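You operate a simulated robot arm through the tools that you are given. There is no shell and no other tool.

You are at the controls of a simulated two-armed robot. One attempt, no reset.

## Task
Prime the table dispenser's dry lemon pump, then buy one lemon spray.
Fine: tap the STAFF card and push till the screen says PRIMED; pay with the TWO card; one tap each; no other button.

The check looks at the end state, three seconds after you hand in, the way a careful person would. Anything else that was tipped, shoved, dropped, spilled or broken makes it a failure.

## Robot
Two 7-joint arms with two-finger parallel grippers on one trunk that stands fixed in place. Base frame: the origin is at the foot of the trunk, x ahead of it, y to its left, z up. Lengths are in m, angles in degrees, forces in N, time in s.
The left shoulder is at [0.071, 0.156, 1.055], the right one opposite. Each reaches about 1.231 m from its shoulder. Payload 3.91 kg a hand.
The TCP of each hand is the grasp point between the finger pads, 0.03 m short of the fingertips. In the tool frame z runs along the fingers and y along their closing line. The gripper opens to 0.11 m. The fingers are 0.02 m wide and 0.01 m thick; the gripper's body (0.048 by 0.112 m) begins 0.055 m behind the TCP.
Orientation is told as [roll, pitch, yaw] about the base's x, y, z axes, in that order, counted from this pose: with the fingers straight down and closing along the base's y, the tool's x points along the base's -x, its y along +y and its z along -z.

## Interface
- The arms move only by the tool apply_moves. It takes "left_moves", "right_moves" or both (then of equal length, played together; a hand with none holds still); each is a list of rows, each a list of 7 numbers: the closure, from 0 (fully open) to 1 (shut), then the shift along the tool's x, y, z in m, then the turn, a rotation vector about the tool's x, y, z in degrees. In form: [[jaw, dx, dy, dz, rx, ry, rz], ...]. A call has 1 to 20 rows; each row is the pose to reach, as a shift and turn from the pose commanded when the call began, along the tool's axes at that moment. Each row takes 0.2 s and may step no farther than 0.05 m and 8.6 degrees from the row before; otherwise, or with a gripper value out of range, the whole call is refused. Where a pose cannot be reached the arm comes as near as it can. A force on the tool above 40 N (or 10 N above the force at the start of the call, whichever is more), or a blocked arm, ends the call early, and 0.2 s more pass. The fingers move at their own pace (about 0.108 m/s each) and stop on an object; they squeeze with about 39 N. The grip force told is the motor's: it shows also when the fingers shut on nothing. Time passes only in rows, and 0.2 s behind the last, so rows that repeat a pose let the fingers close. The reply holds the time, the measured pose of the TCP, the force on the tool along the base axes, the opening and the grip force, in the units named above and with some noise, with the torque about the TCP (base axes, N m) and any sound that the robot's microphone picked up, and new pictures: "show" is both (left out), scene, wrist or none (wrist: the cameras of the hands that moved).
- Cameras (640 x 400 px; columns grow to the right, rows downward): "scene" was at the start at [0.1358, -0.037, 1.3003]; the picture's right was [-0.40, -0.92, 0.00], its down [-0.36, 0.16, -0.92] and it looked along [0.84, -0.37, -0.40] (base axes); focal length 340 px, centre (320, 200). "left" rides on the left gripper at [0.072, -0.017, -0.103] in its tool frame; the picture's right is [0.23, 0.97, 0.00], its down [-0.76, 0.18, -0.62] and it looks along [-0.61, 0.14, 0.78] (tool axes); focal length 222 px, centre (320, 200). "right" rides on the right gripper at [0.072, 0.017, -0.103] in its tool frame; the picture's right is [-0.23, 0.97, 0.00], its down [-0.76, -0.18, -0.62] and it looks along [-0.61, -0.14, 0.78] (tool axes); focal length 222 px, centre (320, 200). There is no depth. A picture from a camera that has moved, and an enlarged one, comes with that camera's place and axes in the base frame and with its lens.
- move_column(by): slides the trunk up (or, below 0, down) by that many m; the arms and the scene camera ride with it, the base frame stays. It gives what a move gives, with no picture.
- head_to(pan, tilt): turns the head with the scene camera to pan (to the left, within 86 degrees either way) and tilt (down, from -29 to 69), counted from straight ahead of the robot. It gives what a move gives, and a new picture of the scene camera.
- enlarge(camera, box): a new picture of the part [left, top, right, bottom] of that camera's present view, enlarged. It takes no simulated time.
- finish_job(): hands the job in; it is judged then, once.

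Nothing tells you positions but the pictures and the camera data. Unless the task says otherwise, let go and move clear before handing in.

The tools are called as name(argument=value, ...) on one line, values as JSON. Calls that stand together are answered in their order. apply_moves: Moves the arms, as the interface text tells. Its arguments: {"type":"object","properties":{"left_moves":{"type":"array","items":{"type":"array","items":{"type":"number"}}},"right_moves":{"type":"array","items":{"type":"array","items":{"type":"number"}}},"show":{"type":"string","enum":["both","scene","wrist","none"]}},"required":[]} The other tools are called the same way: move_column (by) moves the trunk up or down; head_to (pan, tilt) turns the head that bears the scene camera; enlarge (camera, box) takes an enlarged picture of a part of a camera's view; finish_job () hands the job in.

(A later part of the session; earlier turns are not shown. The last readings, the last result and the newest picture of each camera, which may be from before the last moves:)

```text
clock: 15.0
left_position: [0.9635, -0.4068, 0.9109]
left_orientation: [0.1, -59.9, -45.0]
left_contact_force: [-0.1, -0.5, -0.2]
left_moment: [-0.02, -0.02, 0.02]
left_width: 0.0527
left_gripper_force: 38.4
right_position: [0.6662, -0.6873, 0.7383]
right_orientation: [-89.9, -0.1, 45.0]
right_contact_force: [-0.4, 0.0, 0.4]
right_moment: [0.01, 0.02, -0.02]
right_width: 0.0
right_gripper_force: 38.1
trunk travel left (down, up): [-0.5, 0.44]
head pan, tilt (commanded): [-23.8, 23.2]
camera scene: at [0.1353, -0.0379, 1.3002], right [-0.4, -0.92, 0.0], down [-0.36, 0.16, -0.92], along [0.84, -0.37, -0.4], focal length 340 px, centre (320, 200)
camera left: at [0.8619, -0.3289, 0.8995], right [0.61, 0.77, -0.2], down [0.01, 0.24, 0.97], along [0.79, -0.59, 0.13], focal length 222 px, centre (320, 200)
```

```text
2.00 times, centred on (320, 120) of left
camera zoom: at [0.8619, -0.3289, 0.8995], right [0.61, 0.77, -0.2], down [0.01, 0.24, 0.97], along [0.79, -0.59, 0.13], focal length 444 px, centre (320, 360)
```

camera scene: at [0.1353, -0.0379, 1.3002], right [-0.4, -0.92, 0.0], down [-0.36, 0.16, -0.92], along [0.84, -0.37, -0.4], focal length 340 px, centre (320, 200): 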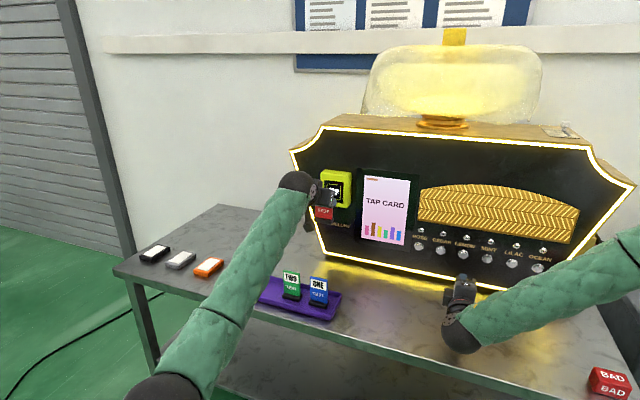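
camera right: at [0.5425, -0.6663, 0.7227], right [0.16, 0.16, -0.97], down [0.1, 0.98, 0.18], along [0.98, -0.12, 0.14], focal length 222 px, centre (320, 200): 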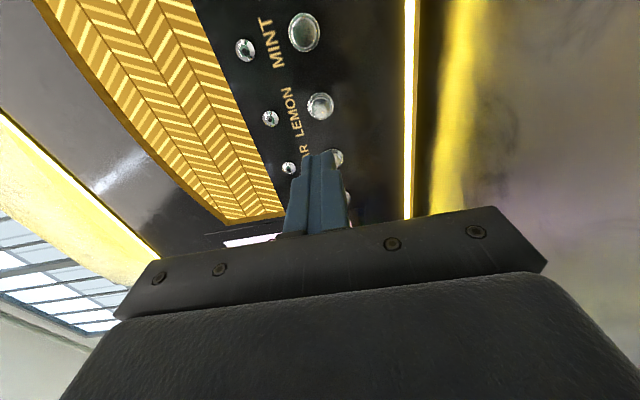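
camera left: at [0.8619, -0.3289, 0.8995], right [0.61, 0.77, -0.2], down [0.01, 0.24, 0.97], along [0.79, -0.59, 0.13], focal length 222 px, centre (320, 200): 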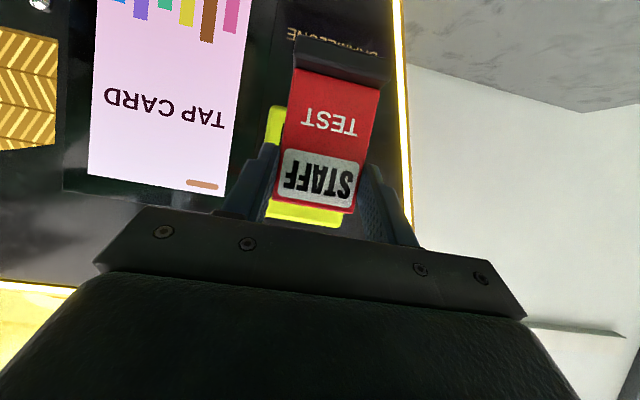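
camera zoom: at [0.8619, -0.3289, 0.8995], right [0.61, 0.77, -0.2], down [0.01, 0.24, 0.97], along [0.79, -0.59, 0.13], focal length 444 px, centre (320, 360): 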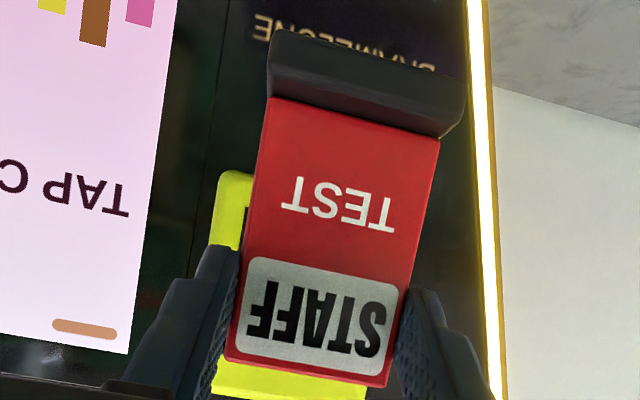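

Card and reader line up in the wrist view (reader bottom at z ≈ 0.848, foot top ≈ 0.843). Advancing to just about touch.

apply_moves(left_moves=[[1, -0.0125, 0, 0.0217, 0, 0, 0], [1, -0.025, 0, 0.0433, 0, 0, 0], [1, -0.0325, 0, 0.0563, 0, 0, 0], [1, -0.036, 0, 0.0624, 0, 0, 0]])

enlarge(camera="scene", box=[290, 150, 418, 250])

```text
clock: 16.0
left_position: [1.0099, -0.4569, 0.9111]
left_orientation: [0.0, -59.8, -44.9]
left_contact_force: [-43.6, 32.3, 6.1]
left_moment: [0.64, -0.46, -0.18]
left_width: 0.0527
left_gripper_force: 38.8
right_position: [0.6639, -0.6846, 0.7431]
right_orientation: [-90.2, -0.2, 45.1]
right_contact_force: [-0.2, -0.3, -0.8]
right_moment: [-0.01, -0.01, -0.05]
right_width: 0.0001
right_gripper_force: 37.3
trunk travel left (down, up): [-0.5, 0.44]
head pan, tilt (commanded): [-23.8, 23.2]
stopped in row 4 (left hand): the force on the tool passed its limit at 50 N (the readings are from after the stop); the commanded pose is now the measured one
camera scene: at [0.1321, -0.0344, 1.3009], right [-0.4, -0.92, 0.0], down [-0.36, 0.16, -0.92], along [0.84, -0.37, -0.39], focal length 340 px, centre (320, 200)
camera left: at [0.9096, -0.3776, 0.9009], right [0.61, 0.77, -0.2], down [0.02, 0.24, 0.97], along [0.79, -0.59, 0.13], focal length 222 px, centre (320, 200)
```

scene: 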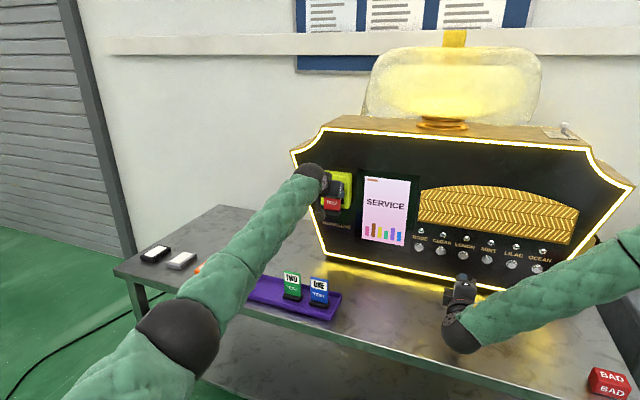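
left: 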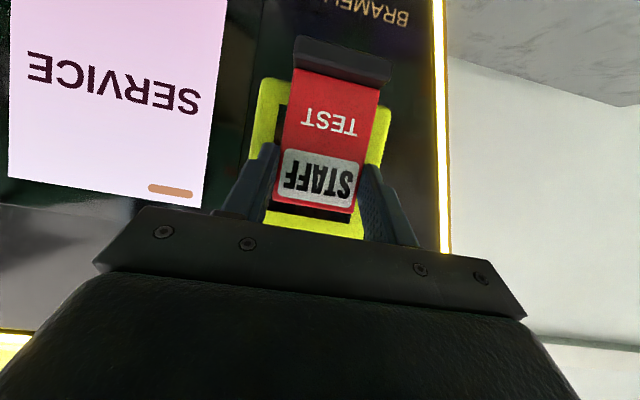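

```text
4.00 times, centred on (354, 200) of scene
camera zoom: at [0.1321, -0.0344, 1.3009], right [-0.4, -0.92, 0.0], down [-0.36, 0.16, -0.92], along [0.84, -0.37, -0.39], focal length 1361 px, centre (184, 200)
```

zoom: 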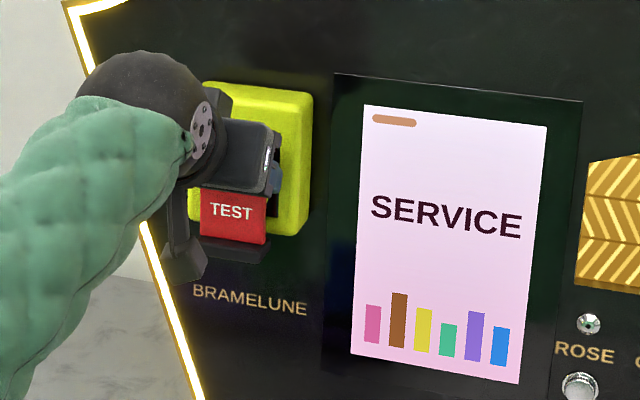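

The screen now reads SERVICE, so the STAFF tap registered. I'll retreat the card and bring the right fingertip to about 2–3 cm from LEMON.

apply_moves(left_moves=[[1, 0.0125, 0, -0.0217, 0, 0, 0], [1, 0.025, 0, -0.0433, 0, 0, 0], [1, 0.0375, 0, -0.065, 0, 0, 0], [1, 0.05, 0, -0.0866, 0, 0, 0]], right_moves=[[1, 0.001, 0, 0.02, 0, 0, 0], [1, 0.002, 0, 0.04, 0, 0, 0], [1, 0.003, 0, 0.06, 0, 0, 0], [1, 0.003, 0, 0.08, 0, 0, 0]])

enlarge(camera="scene", box=[340, 150, 500, 290])

enlarge(camera="right", box=[220, 0, 440, 200])

```text
clock: 17.0
left_position: [0.9412, -0.3886, 0.9077]
left_orientation: [0.0, -59.6, -45.0]
left_contact_force: [-0.1, -0.2, 0.3]
left_moment: [-0.03, 0.04, 0.02]
left_width: 0.0528
left_gripper_force: 38.7
right_position: [0.7219, -0.7463, 0.7402]
right_orientation: [-90.0, 0.1, 45.0]
right_contact_force: [0.1, 0.6, -0.5]
right_moment: [0.04, -0.03, 0.0]
right_width: 0.0
right_gripper_force: 37.6
trunk travel left (down, up): [-0.5, 0.44]
head pan, tilt (commanded): [-23.8, 23.2]
camera scene: at [0.1359, -0.037, 1.3004], right [-0.4, -0.92, 0.0], down [-0.36, 0.16, -0.92], along [0.84, -0.37, -0.4], focal length 340 px, centre (320, 200)
camera right: at [0.5969, -0.7247, 0.7233], right [0.16, 0.16, -0.97], down [0.1, 0.98, 0.18], along [0.98, -0.12, 0.14], focal length 222 px, centre (320, 200)
camera left: at [0.8404, -0.3093, 0.8973], right [0.61, 0.77, -0.2], down [0.02, 0.23, 0.97], along [0.79, -0.59, 0.13], focal length 222 px, centre (320, 200)
```

scene: 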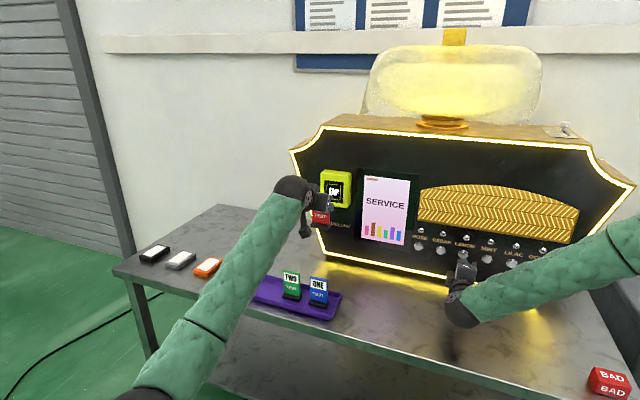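
right: 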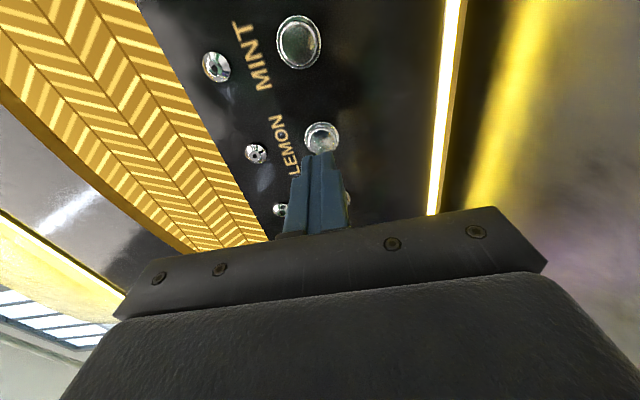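
left: 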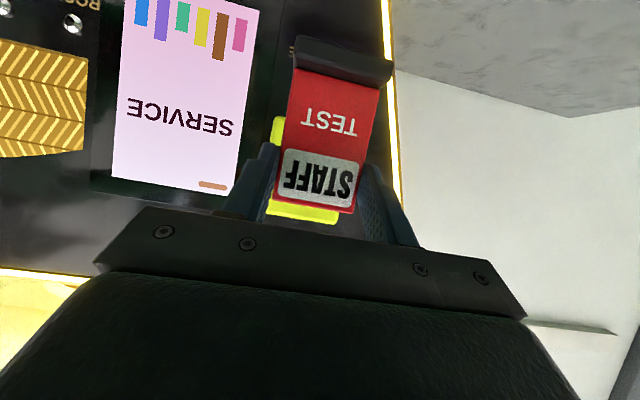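

```text
2.86 times, centred on (420, 220) of scene
camera zoom: at [0.1359, -0.037, 1.3004], right [-0.4, -0.92, 0.0], down [-0.36, 0.16, -0.92], along [0.84, -0.37, -0.4], focal length 972 px, centre (34, 143)
```

zoom: 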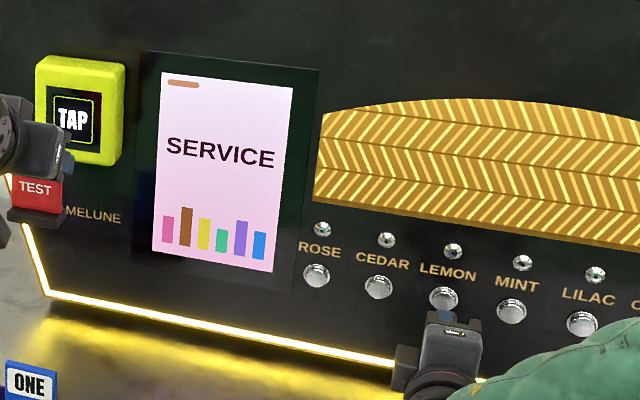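

```text
2.00 times, centred on (330, 100) of right
camera zoom: at [0.5969, -0.7247, 0.7233], right [0.16, 0.16, -0.97], down [0.1, 0.98, 0.18], along [0.98, -0.12, 0.14], focal length 444 px, centre (300, 400)
```

zoom: 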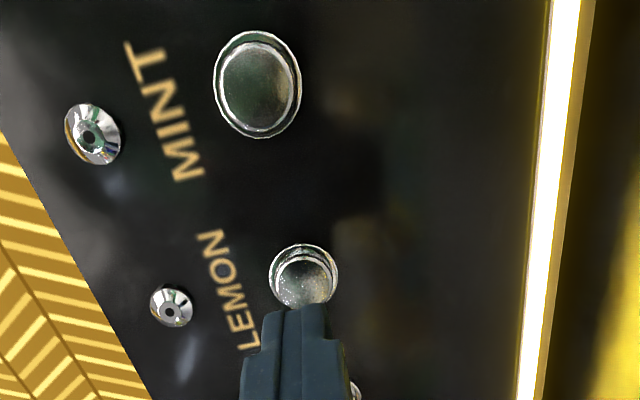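

Fingertip is lined up with LEMON and the machine hasn't moved. Pressing in small steps while watching force and screen.

apply_moves(right_moves=[[1, 0.001, 0, 0.015, 0, 0, 0], [1, 0.001, 0, 0.024, 0, 0, 0], [1, 0.001, 0, 0.03, 0, 0, 0], [1, 0.001, 0, 0.034, 0, 0, 0]], show="wrist")

enlarge(camera="scene", box=[340, 150, 500, 290])

enlarge(camera="right", box=[220, 40, 440, 240])

```text
clock: 18.0
left_position: [0.9406, -0.388, 0.9067]
left_orientation: [-0.1, -59.6, -45.0]
left_contact_force: [0.3, -0.3, -0.4]
left_moment: [0.06, 0.01, -0.02]
left_width: 0.0529
left_gripper_force: 38.9
right_position: [0.745, -0.7705, 0.7395]
right_orientation: [-90.0, 0.0, 45.1]
right_contact_force: [-0.9, 1.4, -0.8]
right_moment: [0.02, 0.02, -0.02]
right_width: 0.0
right_gripper_force: 37.8
trunk travel left (down, up): [-0.5, 0.44]
head pan, tilt (commanded): [-23.8, 23.2]
camera right: at [0.621, -0.7496, 0.7229], right [0.16, 0.16, -0.97], down [0.1, 0.98, 0.18], along [0.98, -0.12, 0.14], focal length 222 px, centre (320, 200)
```

right: 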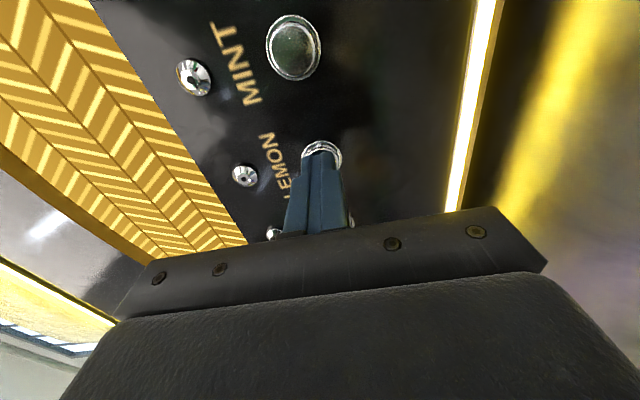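

```text
2.86 times, centred on (420, 220) of scene
camera zoom: at [0.1359, -0.0372, 1.3003], right [-0.4, -0.92, 0.0], down [-0.36, 0.16, -0.92], along [0.84, -0.37, -0.4], focal length 972 px, centre (34, 143)
```

zoom: 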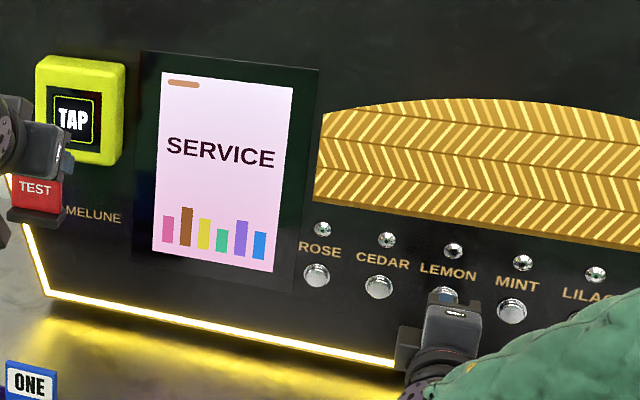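

```text
2.00 times, centred on (330, 140) of right
camera zoom: at [0.621, -0.7496, 0.7229], right [0.16, 0.16, -0.97], down [0.1, 0.98, 0.18], along [0.98, -0.12, 0.14], focal length 444 px, centre (300, 320)
```

zoom: 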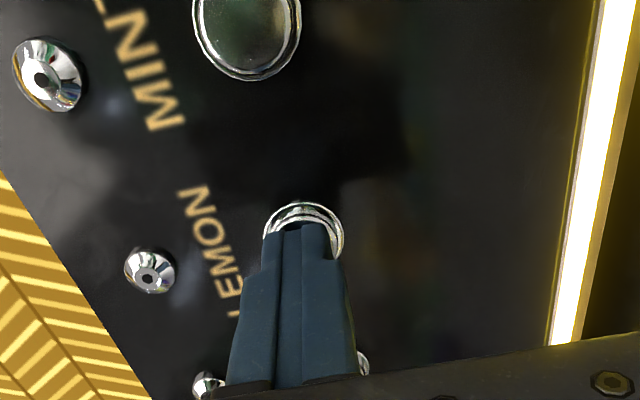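

Fingertip is just touching (about 1.6 N) with the screen still at SERVICE. Pressing a few millimetres further.

apply_moves(right_moves=[[1, 0, 0, 0.002, 0, 0, 0], [1, 0, 0, 0.004, 0, 0, 0], [1, 0, 0, 0.006, 0, 0, 0]], show="none")

enlarge(camera="scene", box=[340, 150, 500, 290])

```text
clock: 18.8
left_position: [0.9405, -0.388, 0.9073]
left_orientation: [0.1, -59.7, -44.9]
left_contact_force: [-0.2, -0.9, -0.9]
left_moment: [-0.01, 0.04, 0.0]
left_width: 0.053
left_gripper_force: 39.1
right_position: [0.7484, -0.7751, 0.738]
right_orientation: [-90.0, 0.0, 45.0]
right_contact_force: [-5.6, 8.2, -2.0]
right_moment: [0.04, 0.04, 0.06]
right_width: 0.0
right_gripper_force: 37.4
trunk travel left (down, up): [-0.5, 0.44]
head pan, tilt (commanded): [-23.8, 23.2]
heard: click
```

```text
2.86 times, centred on (420, 220) of scene
camera zoom: at [0.1357, -0.0369, 1.3002], right [-0.4, -0.92, 0.0], down [-0.36, 0.16, -0.92], along [0.84, -0.37, -0.4], focal length 972 px, centre (34, 143)
```

zoom: 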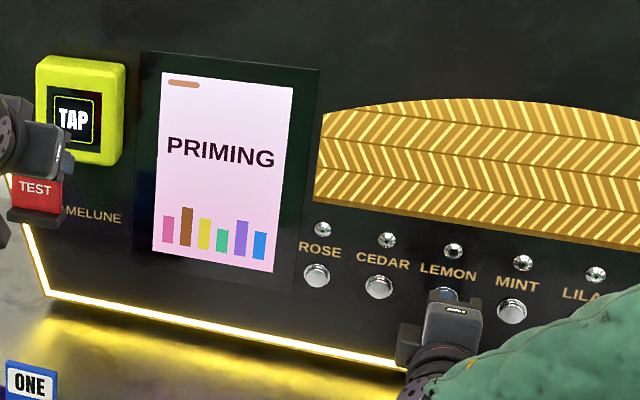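

A click was heard and the screen says PRIMING. I'll release and look at the screen to see whether it needs more strokes.

apply_moves(right_moves=[[1, 0, 0, -0.006, 0, 0, 0], [1, 0, 0, -0.013, 0, 0, 0]], show="none")

enlarge(camera="scene", box=[340, 150, 500, 290])

```text
clock: 19.4
left_position: [0.9407, -0.3876, 0.9076]
left_orientation: [0.0, -59.6, -45.0]
left_contact_force: [0.3, -0.8, -0.8]
left_moment: [0.0, 0.02, -0.05]
left_width: 0.053
left_gripper_force: 38.7
right_position: [0.7396, -0.7666, 0.74]
right_orientation: [-90.0, 0.0, 45.0]
right_contact_force: [-0.4, -0.2, -0.3]
right_moment: [-0.04, 0.02, 0.01]
right_width: 0.0
right_gripper_force: 37.9
trunk travel left (down, up): [-0.5, 0.44]
head pan, tilt (commanded): [-23.8, 23.2]
```

```text
2.86 times, centred on (420, 220) of scene
camera zoom: at [0.1359, -0.0374, 1.3003], right [-0.4, -0.92, 0.0], down [-0.36, 0.16, -0.92], along [0.84, -0.37, -0.4], focal length 972 px, centre (34, 143)
```

zoom: 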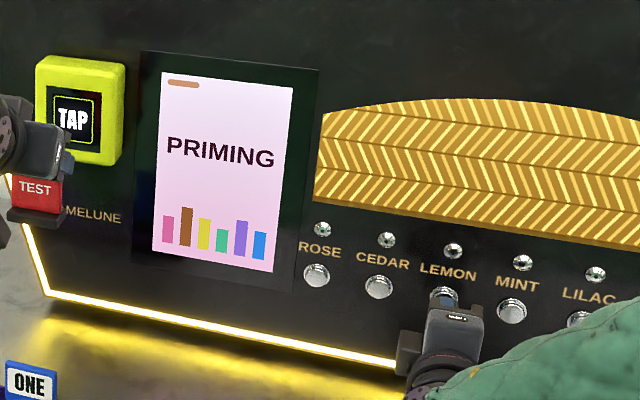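

Still PRIMING after release. I'll wait a second to see whether it finishes on its own before pressing again.

apply_moves(right_moves=[[1, 0, 0, 0, 0, 0, 0], [1, 0, 0, 0, 0, 0, 0], [1, 0, 0, 0, 0, 0, 0], [1, 0, 0, 0, 0, 0, 0], [1, 0, 0, 0, 0, 0, 0]], show="none")

enlarge(camera="scene", box=[340, 150, 500, 290])

```text
clock: 20.6
left_position: [0.9412, -0.3882, 0.9077]
left_orientation: [-0.1, -59.7, -45.1]
left_contact_force: [0.2, -0.8, 0.1]
left_moment: [0.01, 0.05, -0.01]
left_width: 0.0527
left_gripper_force: 38.7
right_position: [0.7395, -0.7665, 0.7386]
right_orientation: [-90.1, 0.0, 45.0]
right_contact_force: [-0.7, -0.1, -0.1]
right_moment: [-0.02, -0.02, -0.01]
right_width: 0.0001
right_gripper_force: 38.0
trunk travel left (down, up): [-0.5, 0.44]
head pan, tilt (commanded): [-23.8, 23.2]
```

```text
2.86 times, centred on (420, 220) of scene
camera zoom: at [0.1359, -0.0372, 1.3003], right [-0.4, -0.92, 0.0], down [-0.36, 0.16, -0.92], along [0.84, -0.37, -0.4], focal length 972 px, centre (34, 143)
```

zoom: 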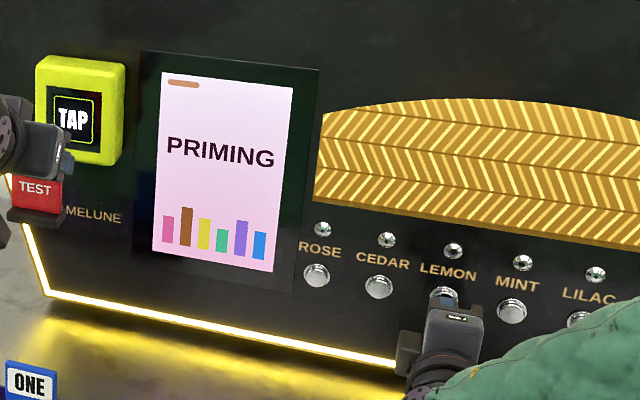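

It stays at PRIMING, so more strokes are needed. Giving a second press and release, then checking.

apply_moves(right_moves=[[1, 0, 0, 0.007, 0, 0, 0], [1, 0, 0, 0.011, 0, 0, 0], [1, 0, 0, 0.0135, 0, 0, 0], [1, 0, 0, 0.007, 0, 0, 0], [1, 0, 0, 0, 0, 0, 0]], show="none")

enlarge(camera="scene", box=[340, 150, 500, 290])

```text
clock: 21.8
left_position: [0.9408, -0.388, 0.9077]
left_orientation: [-0.1, -59.6, -45.0]
left_contact_force: [-0.2, -0.7, -0.5]
left_moment: [0.0, 0.01, 0.0]
left_width: 0.053
left_gripper_force: 38.5
right_position: [0.7401, -0.766, 0.739]
right_orientation: [-89.9, 0.0, 45.0]
right_contact_force: [-0.6, -0.2, 1.2]
right_moment: [0.0, 0.0, 0.03]
right_width: 0.0
right_gripper_force: 37.2
trunk travel left (down, up): [-0.5, 0.44]
head pan, tilt (commanded): [-23.8, 23.2]
heard: click
```

```text
2.86 times, centred on (420, 220) of scene
camera zoom: at [0.1358, -0.0372, 1.3003], right [-0.4, -0.92, 0.0], down [-0.36, 0.16, -0.92], along [0.84, -0.37, -0.4], focal length 972 px, centre (34, 143)
```

zoom: 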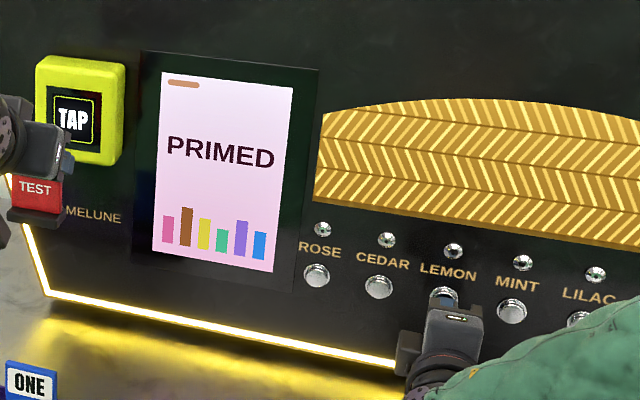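

PRIMED. Now I'll carry STAFF back over its slot in the tray, backing the right hand off a little.

apply_moves(left_moves=[[1, 0.0243, 0.0281, -0.007, 0, 0, 0], [1, 0.0486, 0.0563, -0.0141, 0, 0, 0], [1, 0.0728, 0.0844, -0.0211, 0, 0, 0], [1, 0.0971, 0.1126, -0.0282, 0, 0, 0], [1, 0.1214, 0.1407, -0.0352, 0, 0, 0]], right_moves=[[1, 0, 0, -0.01, 0, 0, 0], [1, 0, 0, -0.02, 0, 0, 0], [1, 0, 0, -0.03, 0, 0, 0], [1, 0, 0, -0.04, 0, 0, 0], [1, 0, 0, -0.05, 0, 0, 0]])

enlarge(camera="scene", box=[210, 220, 360, 330])

```text
clock: 23.0
left_position: [0.9765, -0.2231, 0.8223]
left_orientation: [-0.1, -59.7, -44.8]
left_contact_force: [-0.6, 0.6, -0.9]
left_moment: [0.0, -0.01, -0.02]
left_width: 0.0529
left_gripper_force: 38.7
right_position: [0.7034, -0.7299, 0.7392]
right_orientation: [-90.0, 0.0, 45.1]
right_contact_force: [-0.1, 0.5, -0.1]
right_moment: [0.0, 0.02, -0.01]
right_width: 0.0
right_gripper_force: 37.8
trunk travel left (down, up): [-0.5, 0.44]
head pan, tilt (commanded): [-23.8, 23.2]
camera scene: at [0.1361, -0.0367, 1.3003], right [-0.4, -0.92, 0.0], down [-0.36, 0.16, -0.92], along [0.84, -0.37, -0.4], focal length 340 px, centre (320, 200)
camera right: at [0.5797, -0.7089, 0.7229], right [0.16, 0.16, -0.97], down [0.1, 0.98, 0.18], along [0.98, -0.12, 0.14], focal length 222 px, centre (320, 200)
camera left: at [0.8752, -0.1442, 0.8117], right [0.61, 0.77, -0.2], down [0.02, 0.23, 0.97], along [0.79, -0.59, 0.13], focal length 222 px, centre (320, 200)
```

scene: 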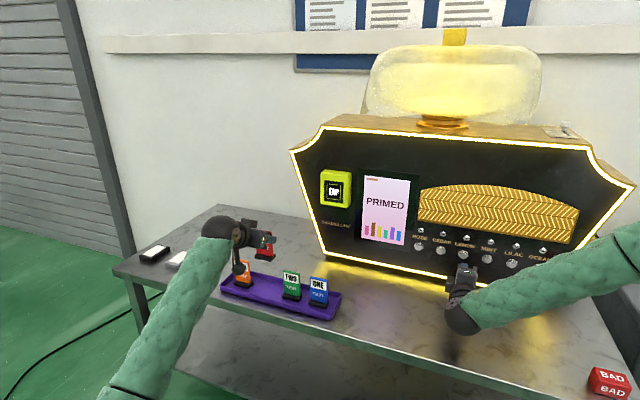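
right: 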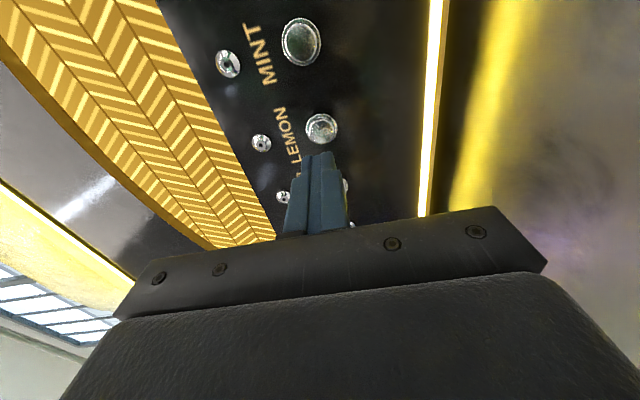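
left: 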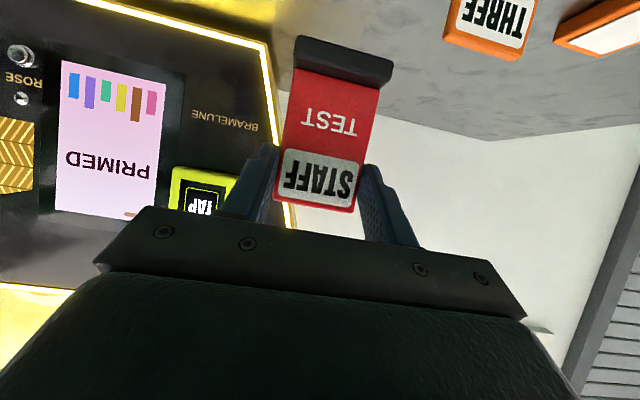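

```text
3.64 times, centred on (285, 275) of scene
camera zoom: at [0.1361, -0.0367, 1.3003], right [-0.4, -0.92, 0.0], down [-0.36, 0.16, -0.92], along [0.84, -0.37, -0.4], focal length 1238 px, centre (447, -73)
```

zoom: 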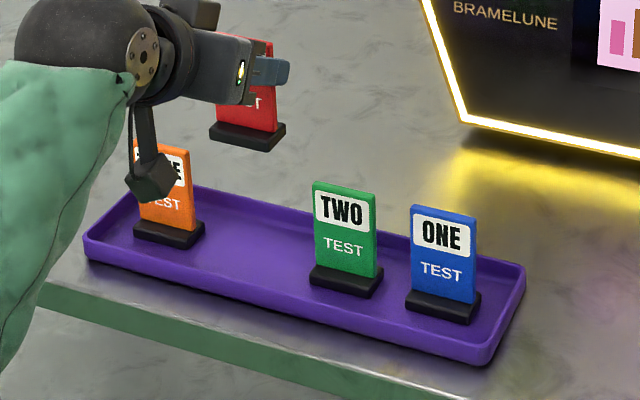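

STAFF is above its slot. Lowering it straight down to its original height.

apply_moves(left_moves=[[1, 0.026, 0, 0.015, 0, 0, 0], [1, 0.052, 0, 0.03, 0, 0, 0], [1, 0.0779, 0, 0.045, 0, 0, 0], [1, 0.0935, 0, 0.054, 0, 0, 0], [1, 0.0987, 0, 0.057, 0, 0, 0], [1, 0.1013, 0, 0.0585, 0, 0, 0]], show="wrist")

enlarge(camera="scene", box=[210, 240, 338, 320])

enlarge(camera="left", box=[160, 0, 480, 200])

```text
clock: 24.4
left_position: [0.9768, -0.2235, 0.7038]
left_orientation: [0.0, -59.5, -45.0]
left_contact_force: [0.2, -0.3, -1.1]
left_moment: [0.01, 0.04, 0.01]
left_width: 0.0529
left_gripper_force: 38.9
right_position: [0.7037, -0.73, 0.7378]
right_orientation: [-89.9, -0.1, 44.9]
right_contact_force: [-0.1, 0.0, 0.6]
right_moment: [0.03, -0.01, 0.06]
right_width: 0.0002
right_gripper_force: 37.6
trunk travel left (down, up): [-0.5, 0.44]
head pan, tilt (commanded): [-23.8, 23.2]
camera left: at [0.8755, -0.1443, 0.6945], right [0.61, 0.77, -0.2], down [0.02, 0.23, 0.97], along [0.79, -0.59, 0.13], focal length 222 px, centre (320, 200)
```

left: 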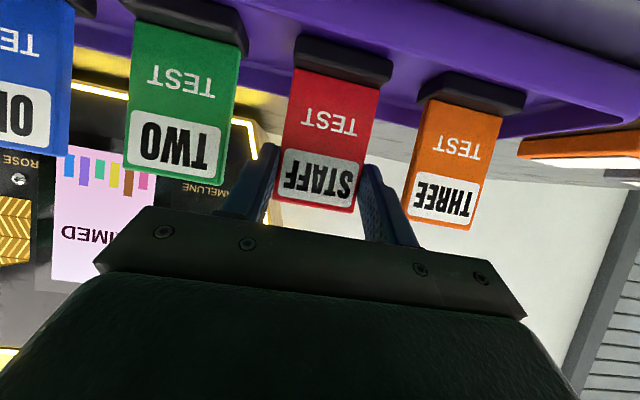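

```text
5.00 times, centred on (274, 280) of scene
camera zoom: at [0.1359, -0.0371, 1.3003], right [-0.4, -0.92, 0.0], down [-0.36, 0.16, -0.92], along [0.84, -0.37, -0.4], focal length 1702 px, centre (550, -200)
```

zoom: 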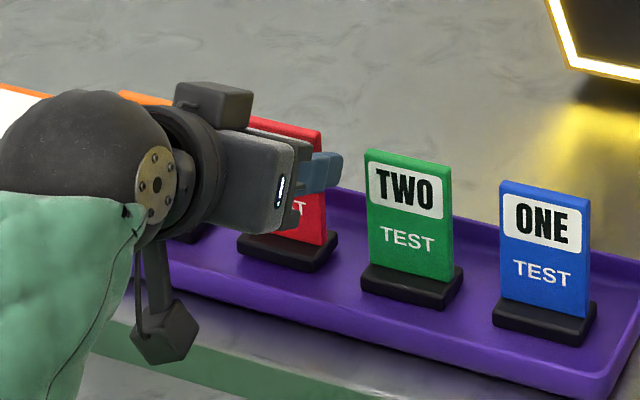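

```text
2.00 times, centred on (320, 100) of left
camera zoom: at [0.8755, -0.1443, 0.6945], right [0.61, 0.77, -0.2], down [0.02, 0.23, 0.97], along [0.79, -0.59, 0.13], focal length 444 px, centre (320, 400)
```

zoom: 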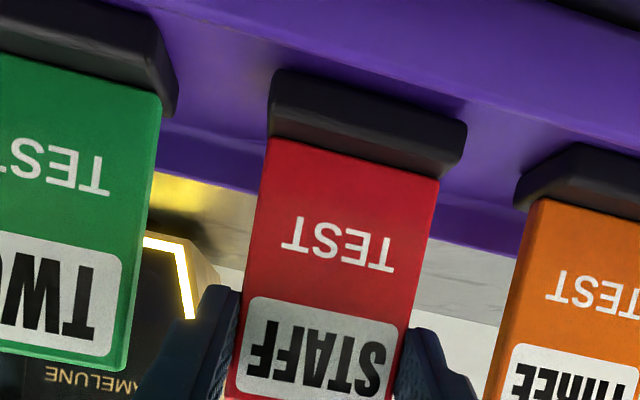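

About 2 mm still above the original height. Lowering in 1 mm steps, watching for contact.

apply_moves(left_moves=[[1, 0.0009, 0, 0.0005, 0, 0, 0], [1, 0.0017, 0, 0.001, 0, 0, 0]], show="none")

```text
clock: 25.0
left_position: [0.9759, -0.2229, 0.7036]
left_orientation: [0.1, -59.5, -45.1]
left_contact_force: [0.0, 0.2, -0.6]
left_moment: [0.03, 0.03, 0.0]
left_width: 0.0527
left_gripper_force: 38.7
right_position: [0.7035, -0.73, 0.7381]
right_orientation: [-89.9, 0.1, 45.0]
right_contact_force: [-0.2, 0.6, 0.4]
right_moment: [-0.03, -0.07, 0.0]
right_width: 0.0
right_gripper_force: 37.3
trunk travel left (down, up): [-0.5, 0.44]
head pan, tilt (commanded): [-23.8, 23.2]
```

apply_moves(left_moves=[[1, 0.0009, 0, 0.0005, 0, 0, 0], [1, 0.0013, 0, 0.00075, 0, 0, 0]], show="none")

enlarge(camera="left", box=[160, 0, 480, 200])

enlarge(camera="scene", box=[240, 260, 304, 300])

```text
clock: 25.6
left_position: [0.9756, -0.2227, 0.7035]
left_orientation: [0.0, -59.7, -45.0]
left_contact_force: [-0.4, -0.5, 3.8]
left_moment: [-0.09, -0.13, -0.04]
left_width: 0.0528
left_gripper_force: 38.4
right_position: [0.7036, -0.7303, 0.7392]
right_orientation: [-90.0, 0.0, 45.1]
right_contact_force: [-0.4, 0.2, -0.6]
right_moment: [0.01, 0.01, 0.02]
right_width: 0.0
right_gripper_force: 37.6
trunk travel left (down, up): [-0.5, 0.44]
head pan, tilt (commanded): [-23.8, 23.2]
```

```text
2.00 times, centred on (320, 100) of left
camera zoom: at [0.8755, -0.1442, 0.6914], right [0.61, 0.77, -0.2], down [0.02, 0.23, 0.97], along [0.79, -0.59, 0.13], focal length 444 px, centre (320, 400)
```

zoom: 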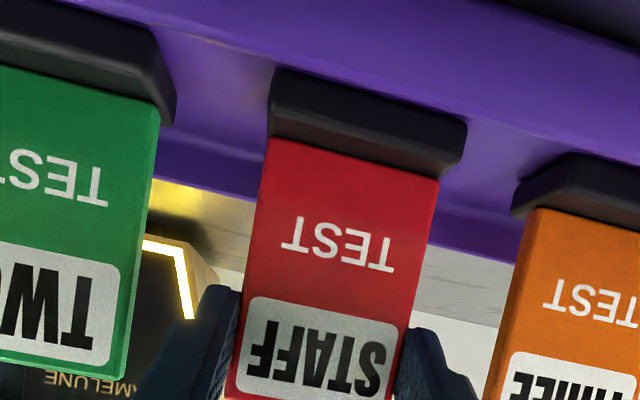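

```text
10.00 times, centred on (272, 280) of scene
camera zoom: at [0.1354, -0.037, 1.3004], right [-0.4, -0.92, 0.0], down [-0.36, 0.16, -0.92], along [0.84, -0.37, -0.39], focal length 3403 px, centre (800, -600)
```

zoom: 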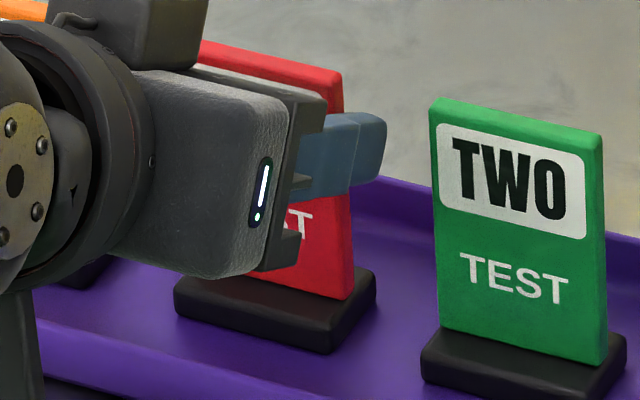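

The foot now rests on the tray (3.8 N up). I'll open the fingers and back straight out along them.

apply_moves(left_moves=[[0.48, 0, 0, 0, 0, 0, 0], [0.4, 0, 0, 0, 0, 0, 0], [0.318, 0, 0, 0, 0, 0, 0], [0.318, 0, 0, -0.02, 0, 0, 0], [0.318, 0, 0, -0.05, 0, 0, 0], [0.318, 0, 0, -0.09, 0, 0, 0]])

enlarge(camera="scene", box=[210, 240, 338, 320])

enlarge(camera="left", box=[80, 0, 480, 250])

```text
clock: 27.0
left_position: [0.9203, -0.1685, 0.7479]
left_orientation: [0.0, -59.7, -44.9]
left_contact_force: [0.4, -0.1, 0.2]
left_moment: [0.0, -0.01, -0.01]
left_width: 0.075
left_gripper_force: 0.0
right_position: [0.7041, -0.7314, 0.7393]
right_orientation: [-90.0, 0.0, 45.1]
right_contact_force: [-1.0, 0.1, 0.9]
right_moment: [0.03, 0.0, 0.03]
right_width: 0.0
right_gripper_force: 38.0
trunk travel left (down, up): [-0.5, 0.44]
head pan, tilt (commanded): [-23.8, 23.2]
camera scene: at [0.1354, -0.0366, 1.3004], right [-0.4, -0.92, 0.0], down [-0.36, 0.16, -0.92], along [0.84, -0.37, -0.39], focal length 340 px, centre (320, 200)
camera left: at [0.8207, -0.0888, 0.7375], right [0.61, 0.77, -0.2], down [0.02, 0.23, 0.97], along [0.79, -0.59, 0.13], focal length 222 px, centre (320, 200)
```

scene: 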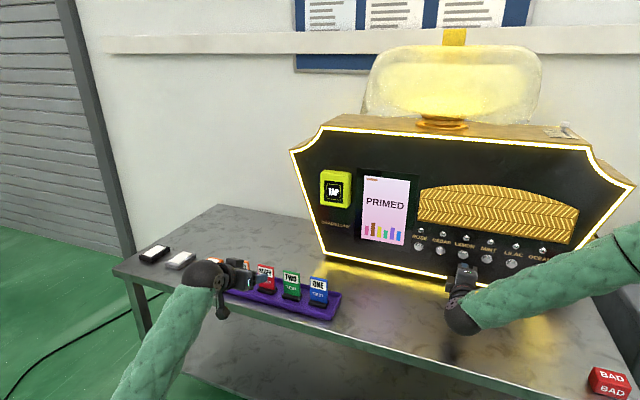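
left: 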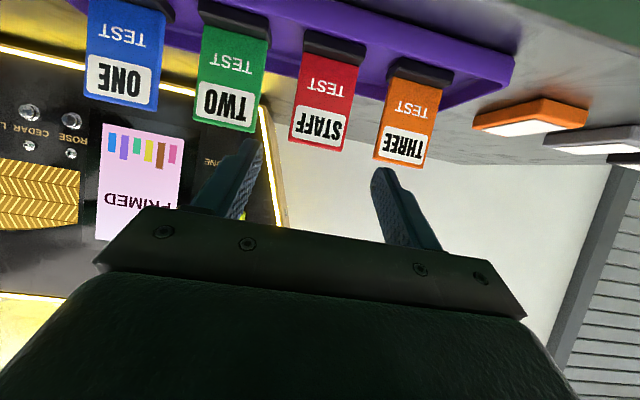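

```text
5.00 times, centred on (274, 280) of scene
camera zoom: at [0.1354, -0.0366, 1.3004], right [-0.4, -0.92, 0.0], down [-0.36, 0.16, -0.92], along [0.84, -0.37, -0.39], focal length 1702 px, centre (550, -200)
```

zoom: 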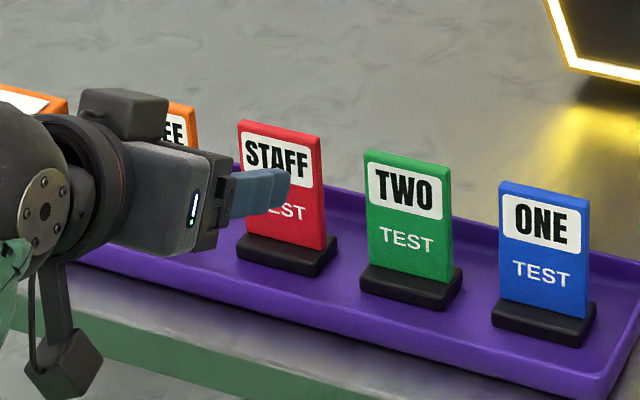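

```text
1.60 times, centred on (280, 125) of left
camera zoom: at [0.8207, -0.0888, 0.7375], right [0.61, 0.77, -0.2], down [0.02, 0.23, 0.97], along [0.79, -0.59, 0.13], focal length 355 px, centre (384, 320)
```

zoom: 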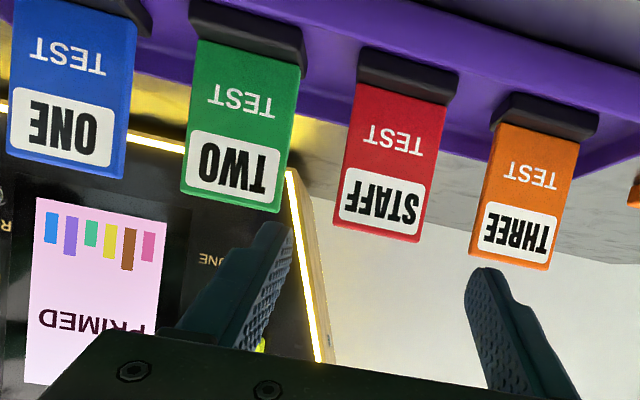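

STAFF stands upright in its slot again and the screen shows PRIMED. Shifting the left hand sideways about 0.085 m to face the TWO card.

apply_moves(left_moves=[[0.318, 0, -0.0423, 0, 0, 0, 0], [0.318, 0, -0.0846, 0, 0, 0, 0], [0.318, 0, -0.0846, 0.03, 0, 0, 0], [0.318, 0, -0.0846, 0.05, 0, 0, 0]])

enlarge(camera="left", box=[160, 60, 480, 260])

enlarge(camera="scene", box=[210, 240, 338, 320])

```text
clock: 28.0
left_position: [0.8914, -0.2589, 0.7205]
left_orientation: [0.1, -59.6, -44.8]
left_contact_force: [-0.7, -0.8, 0.0]
left_moment: [0.02, -0.01, 0.02]
left_width: 0.0749
left_gripper_force: 0.0
right_position: [0.7035, -0.7305, 0.7392]
right_orientation: [-90.0, -0.1, 44.9]
right_contact_force: [-0.6, 0.7, -0.2]
right_moment: [0.01, 0.01, 0.02]
right_width: 0.0
right_gripper_force: 37.5
trunk travel left (down, up): [-0.5, 0.44]
head pan, tilt (commanded): [-23.8, 23.2]
camera scene: at [0.1358, -0.0373, 1.3003], right [-0.4, -0.92, 0.0], down [-0.36, 0.16, -0.92], along [0.84, -0.37, -0.4], focal length 340 px, centre (320, 200)
camera left: at [0.7908, -0.1796, 0.7104], right [0.61, 0.77, -0.2], down [0.02, 0.23, 0.97], along [0.79, -0.59, 0.13], focal length 222 px, centre (320, 200)
```

scene: 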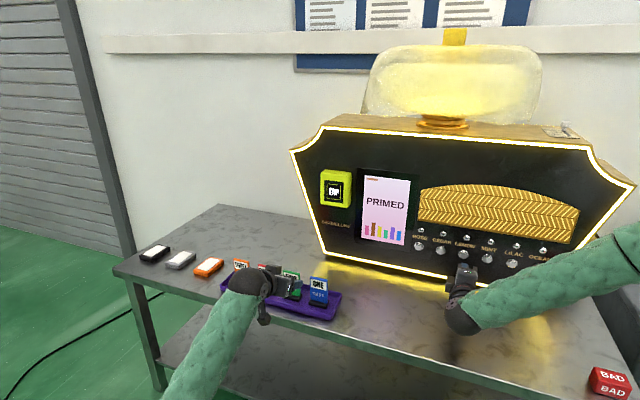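
left: 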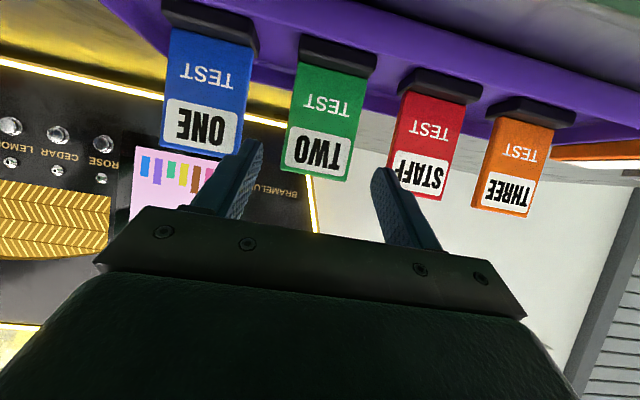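

```text
2.00 times, centred on (320, 160) of left
camera zoom: at [0.7908, -0.1796, 0.7104], right [0.61, 0.77, -0.2], down [0.02, 0.23, 0.97], along [0.79, -0.59, 0.13], focal length 444 px, centre (320, 280)
```

zoom: 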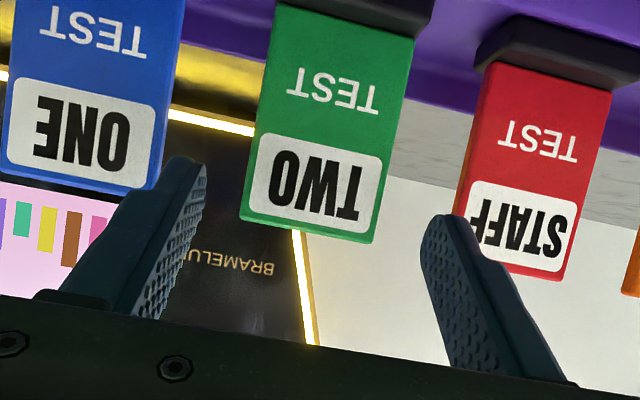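

```text
5.00 times, centred on (274, 280) of scene
camera zoom: at [0.1358, -0.0373, 1.3003], right [-0.4, -0.92, 0.0], down [-0.36, 0.16, -0.92], along [0.84, -0.37, -0.4], focal length 1702 px, centre (550, -200)
```

zoom: 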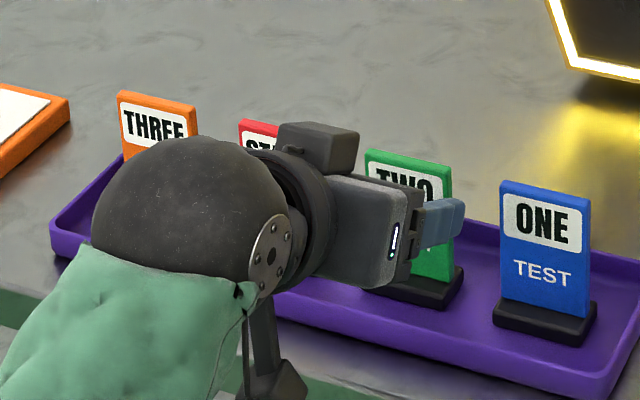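

TWO is centred between the fingers to within about a millimetre. Advancing and gripping it.

apply_moves(left_moves=[[0.318, -0.0005, 0, 0.015, 0, 0, 0], [0.318, -0.001, 0, 0.03, 0, 0, 0], [0.318, -0.0015, 0, 0.0396, 0, 0, 0], [0.318, -0.0015, 0, 0.0396, 0, 0, 0]], show="wrist")

enlarge(camera="left", box=[160, 60, 480, 260])

enlarge(camera="scene", box=[210, 240, 338, 320])

```text
clock: 29.0
left_position: [0.916, -0.283, 0.7019]
left_orientation: [0.0, -59.5, -44.9]
left_contact_force: [0.4, 0.4, -0.2]
left_moment: [0.01, 0.0, 0.0]
left_width: 0.075
left_gripper_force: 0.1
right_position: [0.705, -0.7298, 0.7382]
right_orientation: [-89.9, 0.0, 45.1]
right_contact_force: [0.5, 0.4, 0.6]
right_moment: [-0.04, 0.02, 0.0]
right_width: 0.0
right_gripper_force: 37.4
trunk travel left (down, up): [-0.5, 0.44]
head pan, tilt (commanded): [-23.8, 23.2]
camera left: at [0.8162, -0.2039, 0.6912], right [0.61, 0.77, -0.2], down [0.02, 0.23, 0.97], along [0.79, -0.59, 0.13], focal length 222 px, centre (320, 200)
```

left: 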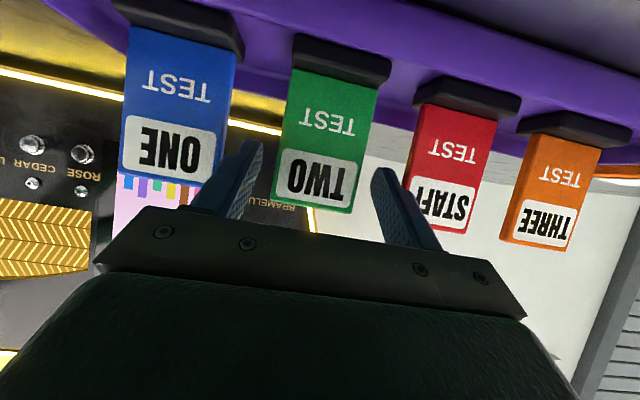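

```text
2.00 times, centred on (320, 160) of left
camera zoom: at [0.8162, -0.2039, 0.6912], right [0.61, 0.77, -0.2], down [0.02, 0.23, 0.97], along [0.79, -0.59, 0.13], focal length 444 px, centre (320, 280)
```

zoom: 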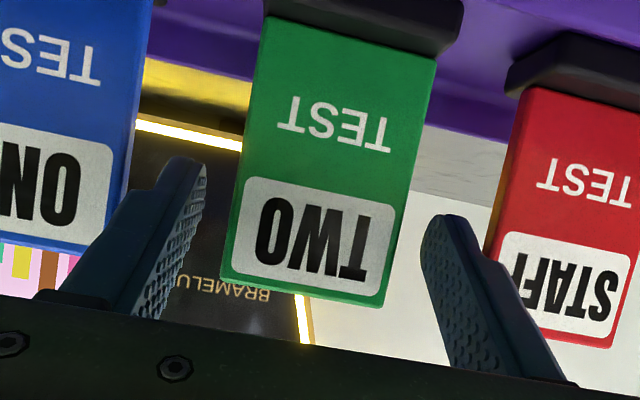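

```text
5.00 times, centred on (274, 280) of scene
camera zoom: at [0.1357, -0.0371, 1.3003], right [-0.4, -0.92, 0.0], down [-0.36, 0.16, -0.92], along [0.84, -0.37, -0.4], focal length 1702 px, centre (550, -200)
```

zoom: 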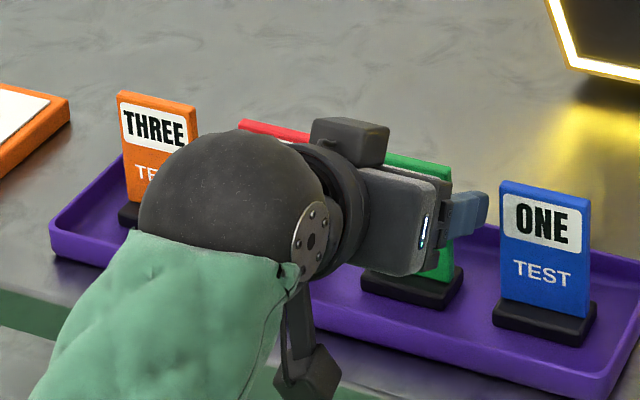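

Same geometry as the STAFF grasp. Closing and then lifting straight up.

apply_moves(left_moves=[[0.45, 0, 0, 0, 0, 0, 0], [0.6, 0, 0, 0, 0, 0, 0], [1, 0, 0, 0, 0, 0, 0], [1, 0, 0, 0, 0, 0, 0], [1, -0.0173, 0, -0.01, 0, 0, 0], [1, -0.0433, 0, -0.025, 0, 0, 0], [1, -0.0736, 0, -0.0425, 0, 0, 0], [1, -0.1039, 0, -0.06, 0, 0, 0]])

enlarge(camera="left", box=[160, 0, 480, 200])

```text
clock: 30.8
left_position: [0.9162, -0.2847, 0.822]
left_orientation: [-0.1, -59.7, -44.9]
left_contact_force: [-0.7, 0.3, -1.0]
left_moment: [-0.02, -0.02, -0.02]
left_width: 0.0528
left_gripper_force: 39.4
right_position: [0.7047, -0.7307, 0.7387]
right_orientation: [-90.0, 0.0, 45.0]
right_contact_force: [-0.2, -0.2, 0.0]
right_moment: [0.02, 0.0, 0.04]
right_width: 0.0003
right_gripper_force: 37.5
trunk travel left (down, up): [-0.5, 0.44]
head pan, tilt (commanded): [-23.8, 23.2]
camera scene: at [0.1355, -0.0371, 1.3003], right [-0.4, -0.92, 0.0], down [-0.36, 0.16, -0.92], along [0.84, -0.37, -0.4], focal length 340 px, centre (320, 200)
camera left: at [0.8169, -0.2049, 0.8117], right [0.61, 0.77, -0.2], down [0.02, 0.23, 0.97], along [0.79, -0.59, 0.13], focal length 222 px, centre (320, 200)
```

scene: 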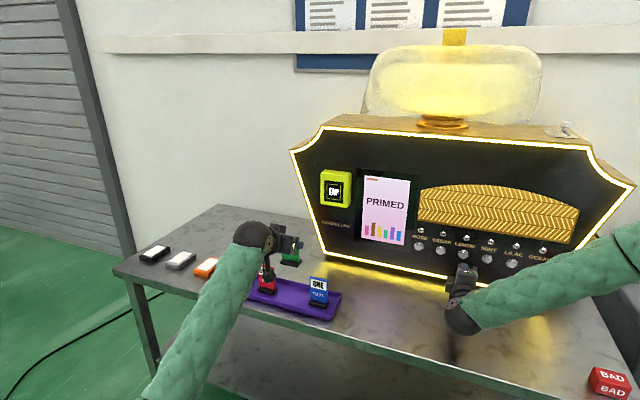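
left: 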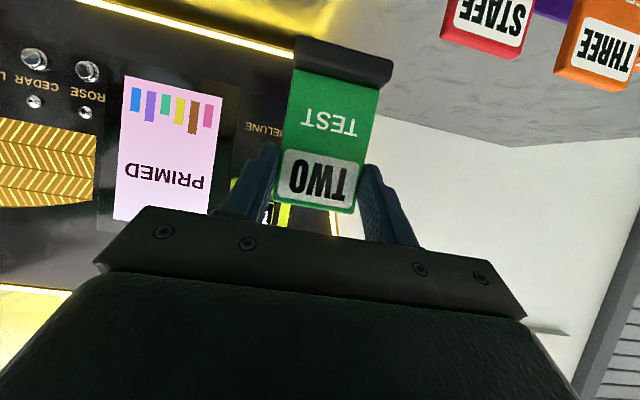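

```text
2.00 times, centred on (320, 100) of left
camera zoom: at [0.8169, -0.2049, 0.8117], right [0.61, 0.77, -0.2], down [0.02, 0.23, 0.97], along [0.79, -0.59, 0.13], focal length 444 px, centre (320, 400)
```

zoom: 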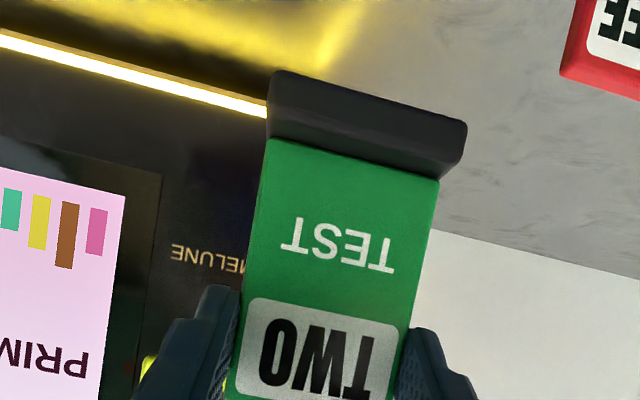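

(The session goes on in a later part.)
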